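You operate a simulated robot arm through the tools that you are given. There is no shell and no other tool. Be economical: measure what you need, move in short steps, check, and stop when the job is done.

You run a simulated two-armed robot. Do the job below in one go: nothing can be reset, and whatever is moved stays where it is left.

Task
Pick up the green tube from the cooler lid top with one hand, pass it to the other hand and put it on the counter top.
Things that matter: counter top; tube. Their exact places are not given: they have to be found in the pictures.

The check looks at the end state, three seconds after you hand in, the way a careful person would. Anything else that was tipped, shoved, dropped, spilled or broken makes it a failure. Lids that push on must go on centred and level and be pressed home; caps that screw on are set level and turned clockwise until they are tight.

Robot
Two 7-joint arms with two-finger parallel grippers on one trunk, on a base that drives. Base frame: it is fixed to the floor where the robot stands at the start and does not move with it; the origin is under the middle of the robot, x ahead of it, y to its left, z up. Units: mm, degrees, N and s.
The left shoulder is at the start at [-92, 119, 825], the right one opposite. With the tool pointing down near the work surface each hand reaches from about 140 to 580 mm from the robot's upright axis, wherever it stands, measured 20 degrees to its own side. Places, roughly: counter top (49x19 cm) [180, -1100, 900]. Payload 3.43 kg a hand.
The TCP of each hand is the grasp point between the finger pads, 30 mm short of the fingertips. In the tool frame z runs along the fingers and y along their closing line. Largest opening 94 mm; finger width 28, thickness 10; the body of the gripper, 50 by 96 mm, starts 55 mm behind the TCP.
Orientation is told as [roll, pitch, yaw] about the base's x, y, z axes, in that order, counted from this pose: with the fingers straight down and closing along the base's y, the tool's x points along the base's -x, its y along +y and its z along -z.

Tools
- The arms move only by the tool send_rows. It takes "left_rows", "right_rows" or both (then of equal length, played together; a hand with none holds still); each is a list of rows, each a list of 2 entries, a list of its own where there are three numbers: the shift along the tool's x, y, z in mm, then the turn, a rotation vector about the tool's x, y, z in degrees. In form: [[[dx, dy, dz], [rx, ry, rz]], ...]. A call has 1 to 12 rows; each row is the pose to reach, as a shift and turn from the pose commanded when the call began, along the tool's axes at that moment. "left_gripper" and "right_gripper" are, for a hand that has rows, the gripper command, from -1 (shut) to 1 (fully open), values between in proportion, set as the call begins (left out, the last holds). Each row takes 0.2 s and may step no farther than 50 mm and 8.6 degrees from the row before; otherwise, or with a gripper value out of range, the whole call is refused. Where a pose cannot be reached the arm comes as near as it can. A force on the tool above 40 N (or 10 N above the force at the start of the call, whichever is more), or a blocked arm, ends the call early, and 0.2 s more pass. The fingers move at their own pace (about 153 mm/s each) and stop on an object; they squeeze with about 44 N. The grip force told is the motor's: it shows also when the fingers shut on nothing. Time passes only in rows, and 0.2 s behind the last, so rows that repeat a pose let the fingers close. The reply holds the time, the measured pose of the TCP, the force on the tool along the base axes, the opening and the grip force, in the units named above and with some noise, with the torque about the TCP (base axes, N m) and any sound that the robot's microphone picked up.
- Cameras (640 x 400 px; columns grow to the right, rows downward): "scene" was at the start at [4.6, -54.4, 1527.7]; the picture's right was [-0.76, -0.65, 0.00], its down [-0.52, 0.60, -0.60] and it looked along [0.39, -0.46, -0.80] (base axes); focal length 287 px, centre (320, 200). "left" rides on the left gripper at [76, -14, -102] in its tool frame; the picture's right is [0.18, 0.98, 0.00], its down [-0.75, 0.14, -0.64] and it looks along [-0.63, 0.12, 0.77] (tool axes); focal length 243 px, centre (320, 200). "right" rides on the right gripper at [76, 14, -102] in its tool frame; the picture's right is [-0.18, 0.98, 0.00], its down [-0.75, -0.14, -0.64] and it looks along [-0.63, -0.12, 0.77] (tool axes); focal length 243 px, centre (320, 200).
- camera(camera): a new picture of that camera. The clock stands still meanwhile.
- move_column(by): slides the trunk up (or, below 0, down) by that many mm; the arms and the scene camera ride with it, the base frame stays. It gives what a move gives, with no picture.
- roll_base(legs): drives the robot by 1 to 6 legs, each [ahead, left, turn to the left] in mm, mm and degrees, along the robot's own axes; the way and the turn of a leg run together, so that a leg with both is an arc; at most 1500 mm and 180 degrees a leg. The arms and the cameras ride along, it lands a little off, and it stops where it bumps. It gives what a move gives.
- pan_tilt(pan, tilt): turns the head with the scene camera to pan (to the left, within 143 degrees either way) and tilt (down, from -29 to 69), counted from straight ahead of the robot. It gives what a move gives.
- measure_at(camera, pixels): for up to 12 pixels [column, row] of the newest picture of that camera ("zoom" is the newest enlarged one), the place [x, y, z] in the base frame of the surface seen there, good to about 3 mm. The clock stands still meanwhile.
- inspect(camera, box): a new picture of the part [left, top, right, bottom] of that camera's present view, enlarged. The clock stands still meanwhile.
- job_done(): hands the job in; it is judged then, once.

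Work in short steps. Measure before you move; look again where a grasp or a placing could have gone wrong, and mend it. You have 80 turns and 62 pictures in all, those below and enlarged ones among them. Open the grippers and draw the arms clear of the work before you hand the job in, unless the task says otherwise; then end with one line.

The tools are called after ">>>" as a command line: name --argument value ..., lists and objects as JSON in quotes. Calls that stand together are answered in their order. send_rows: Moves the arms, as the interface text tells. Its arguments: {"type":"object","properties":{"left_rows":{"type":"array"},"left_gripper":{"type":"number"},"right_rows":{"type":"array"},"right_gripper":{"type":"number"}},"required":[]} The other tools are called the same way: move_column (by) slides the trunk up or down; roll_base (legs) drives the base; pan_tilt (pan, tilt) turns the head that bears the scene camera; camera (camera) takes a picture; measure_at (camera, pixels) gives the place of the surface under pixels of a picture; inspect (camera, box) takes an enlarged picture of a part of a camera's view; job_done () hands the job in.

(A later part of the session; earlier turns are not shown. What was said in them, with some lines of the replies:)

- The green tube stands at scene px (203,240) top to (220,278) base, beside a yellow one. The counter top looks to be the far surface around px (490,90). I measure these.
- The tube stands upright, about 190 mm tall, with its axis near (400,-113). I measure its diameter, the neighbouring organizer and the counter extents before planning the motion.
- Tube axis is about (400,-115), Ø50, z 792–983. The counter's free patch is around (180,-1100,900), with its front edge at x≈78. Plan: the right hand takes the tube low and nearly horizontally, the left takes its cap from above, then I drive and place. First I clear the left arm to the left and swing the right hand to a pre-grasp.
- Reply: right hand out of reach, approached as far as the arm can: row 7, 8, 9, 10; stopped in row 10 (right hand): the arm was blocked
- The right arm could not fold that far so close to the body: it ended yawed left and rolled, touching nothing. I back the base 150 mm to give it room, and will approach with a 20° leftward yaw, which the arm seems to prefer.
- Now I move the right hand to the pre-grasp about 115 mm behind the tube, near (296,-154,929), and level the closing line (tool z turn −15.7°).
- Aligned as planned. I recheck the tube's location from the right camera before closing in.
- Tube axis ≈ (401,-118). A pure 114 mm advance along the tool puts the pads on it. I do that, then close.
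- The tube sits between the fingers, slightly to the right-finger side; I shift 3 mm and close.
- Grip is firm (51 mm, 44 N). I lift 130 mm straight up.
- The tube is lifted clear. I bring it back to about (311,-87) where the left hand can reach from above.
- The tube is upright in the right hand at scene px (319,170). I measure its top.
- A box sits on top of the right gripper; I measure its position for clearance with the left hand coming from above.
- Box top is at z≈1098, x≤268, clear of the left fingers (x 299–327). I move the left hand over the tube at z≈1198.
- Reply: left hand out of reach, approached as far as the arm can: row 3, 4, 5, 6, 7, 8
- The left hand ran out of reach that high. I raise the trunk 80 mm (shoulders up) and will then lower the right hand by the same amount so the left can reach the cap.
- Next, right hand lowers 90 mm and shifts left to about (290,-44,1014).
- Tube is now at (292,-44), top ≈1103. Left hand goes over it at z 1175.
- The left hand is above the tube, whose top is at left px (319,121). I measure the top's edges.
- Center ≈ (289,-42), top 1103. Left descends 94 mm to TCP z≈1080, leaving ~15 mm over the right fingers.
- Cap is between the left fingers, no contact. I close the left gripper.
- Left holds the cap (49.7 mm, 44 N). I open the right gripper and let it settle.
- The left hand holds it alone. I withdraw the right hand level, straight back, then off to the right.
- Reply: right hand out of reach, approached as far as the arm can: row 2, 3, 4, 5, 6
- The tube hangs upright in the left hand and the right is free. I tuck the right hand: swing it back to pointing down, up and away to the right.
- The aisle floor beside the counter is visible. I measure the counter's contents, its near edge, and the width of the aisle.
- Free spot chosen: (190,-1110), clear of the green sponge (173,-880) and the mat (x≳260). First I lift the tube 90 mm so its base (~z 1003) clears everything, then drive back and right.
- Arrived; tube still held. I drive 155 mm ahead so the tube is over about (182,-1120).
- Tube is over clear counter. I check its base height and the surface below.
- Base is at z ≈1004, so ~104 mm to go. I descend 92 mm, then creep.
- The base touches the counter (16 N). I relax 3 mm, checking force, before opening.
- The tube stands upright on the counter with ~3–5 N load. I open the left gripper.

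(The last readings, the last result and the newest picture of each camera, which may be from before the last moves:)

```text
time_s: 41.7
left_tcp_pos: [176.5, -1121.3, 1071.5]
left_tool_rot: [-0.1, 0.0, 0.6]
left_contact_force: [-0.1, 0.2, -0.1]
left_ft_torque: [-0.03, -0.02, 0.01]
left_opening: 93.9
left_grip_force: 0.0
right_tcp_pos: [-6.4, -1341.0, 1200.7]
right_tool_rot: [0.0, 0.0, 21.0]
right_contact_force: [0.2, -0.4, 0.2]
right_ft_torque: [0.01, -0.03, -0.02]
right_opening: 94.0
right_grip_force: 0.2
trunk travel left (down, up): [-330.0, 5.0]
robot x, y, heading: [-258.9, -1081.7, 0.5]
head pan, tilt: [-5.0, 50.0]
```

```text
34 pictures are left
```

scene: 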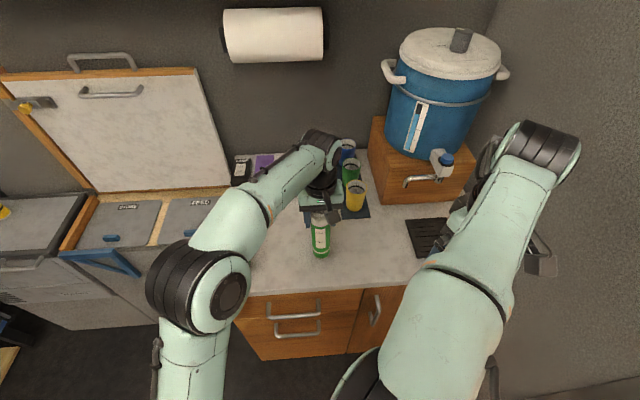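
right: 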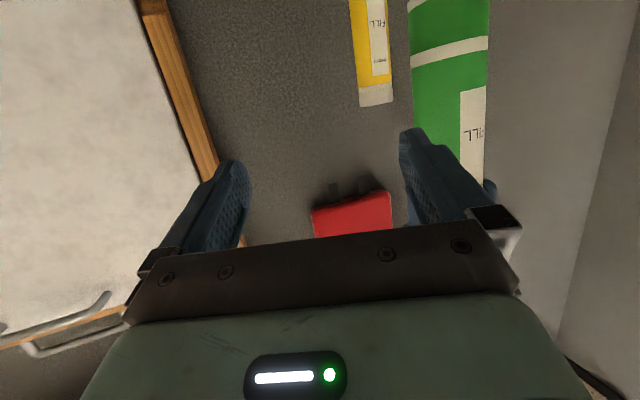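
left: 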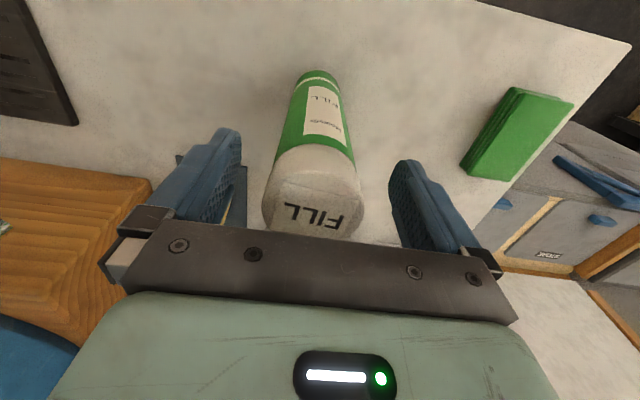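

Released, both fingers clear. I raise the left hand 100 mm straight up, then back the base off.

>>> send_rows --left_rows '[[[0, 0, -25], [0, 0, 0]], [[0, 0, -50], [0, 0, 0]], [[0, 0, -75], [0, 0, 0]], [[0, 0, -100], [0, 0, 0]], [[0, 0, -100], [0, 0, 0]]]'

>>> roll_base --legs '[[-200, 0, 0]]'

>>> pan_tilt --pan 5 --tilt 40

>>> camera --camera "scene"

```text
time_s: 42.9
left_tcp_pos: [177.5, -1120.9, 1171.5]
left_tool_rot: [-0.1, 0.0, 0.5]
left_contact_force: [-0.3, -0.4, -0.4]
left_ft_torque: [0.03, -0.03, 0.02]
left_opening: 94.2
left_grip_force: 0.0
right_tcp_pos: [-6.5, -1340.2, 1199.6]
right_tool_rot: [0.0, 0.1, 21.1]
right_contact_force: [0.4, 0.1, 0.5]
right_ft_torque: [0.04, 0.0, 0.01]
right_opening: 94.2
right_grip_force: 0.1
trunk travel left (down, up): [-330.0, 5.0]
robot x, y, heading: [-258.5, -1080.9, 0.7]
head pan, tilt: [-5.0, 50.0]
```

```text
time_s: 44.5
left_tcp_pos: [-22.1, -1121.2, 1172.1]
left_tool_rot: [-0.1, 0.0, 0.8]
left_contact_force: [0.9, -0.5, -0.6]
left_ft_torque: [0.01, -0.01, -0.03]
left_opening: 94.0
left_grip_force: 0.2
right_tcp_pos: [-203.7, -1342.6, 1200.5]
right_tool_rot: [0.0, 0.0, 21.4]
right_contact_force: [-0.4, -0.2, 0.3]
right_ft_torque: [-0.03, 0.0, 0.01]
right_opening: 94.0
right_grip_force: 0.1
trunk travel left (down, up): [-330.0, 5.0]
robot x, y, heading: [-456.1, -1084.3, 0.7]
head pan, tilt: [-5.0, 50.0]
```

```text
time_s: 45.2
left_tcp_pos: [-21.3, -1120.7, 1171.3]
left_tool_rot: [0.0, 0.0, 1.0]
left_contact_force: [-0.8, 0.9, 0.4]
left_ft_torque: [-0.02, 0.0, 0.0]
left_opening: 94.1
left_grip_force: 0.0
right_tcp_pos: [-203.8, -1341.3, 1200.8]
right_tool_rot: [0.0, 0.0, 21.5]
right_contact_force: [-0.7, 0.5, -0.3]
right_ft_torque: [0.08, 0.01, 0.01]
right_opening: 94.0
right_grip_force: 0.1
trunk travel left (down, up): [-330.0, 5.0]
robot x, y, heading: [-453.6, -1083.1, 0.8]
head pan, tilt: [5.0, 40.0]
```

```text
33 pictures are left
```

scene: 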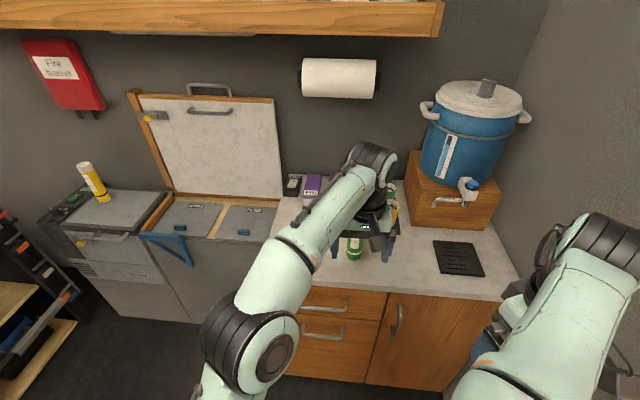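

The tube shows at px (355,250) behind the hand. One enlarged look to confirm it stands upright.

>>> inspect --camera "scene" --box '[290, 170, 450, 290]'

>>> camera --camera "left"

```text
3.33 times, centred on (370, 230) of scene
```

zoom: 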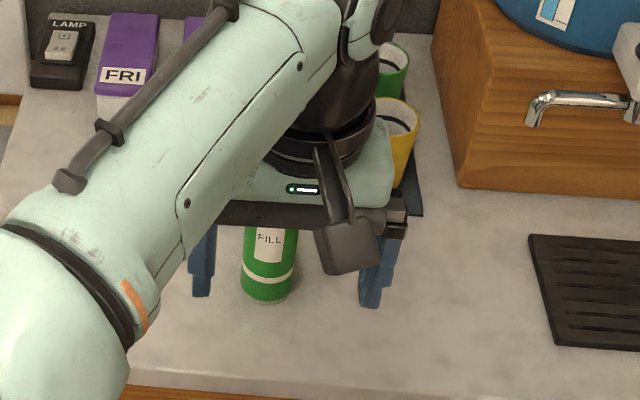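

```text
31 pictures are left
```

left: 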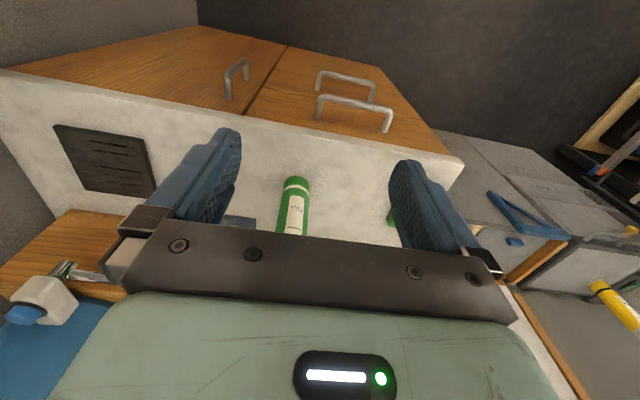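

The tube stands upright on the counter, both grippers are open and clear, and nothing else looks disturbed. I hand in.

>>> job_done

```text
The job is handed in.
```

The right hand picked the green tube off the cooler lid and passed it to the left, which set it upright on the counter top; both hands are open and clear, and I saw nothing else disturbed.
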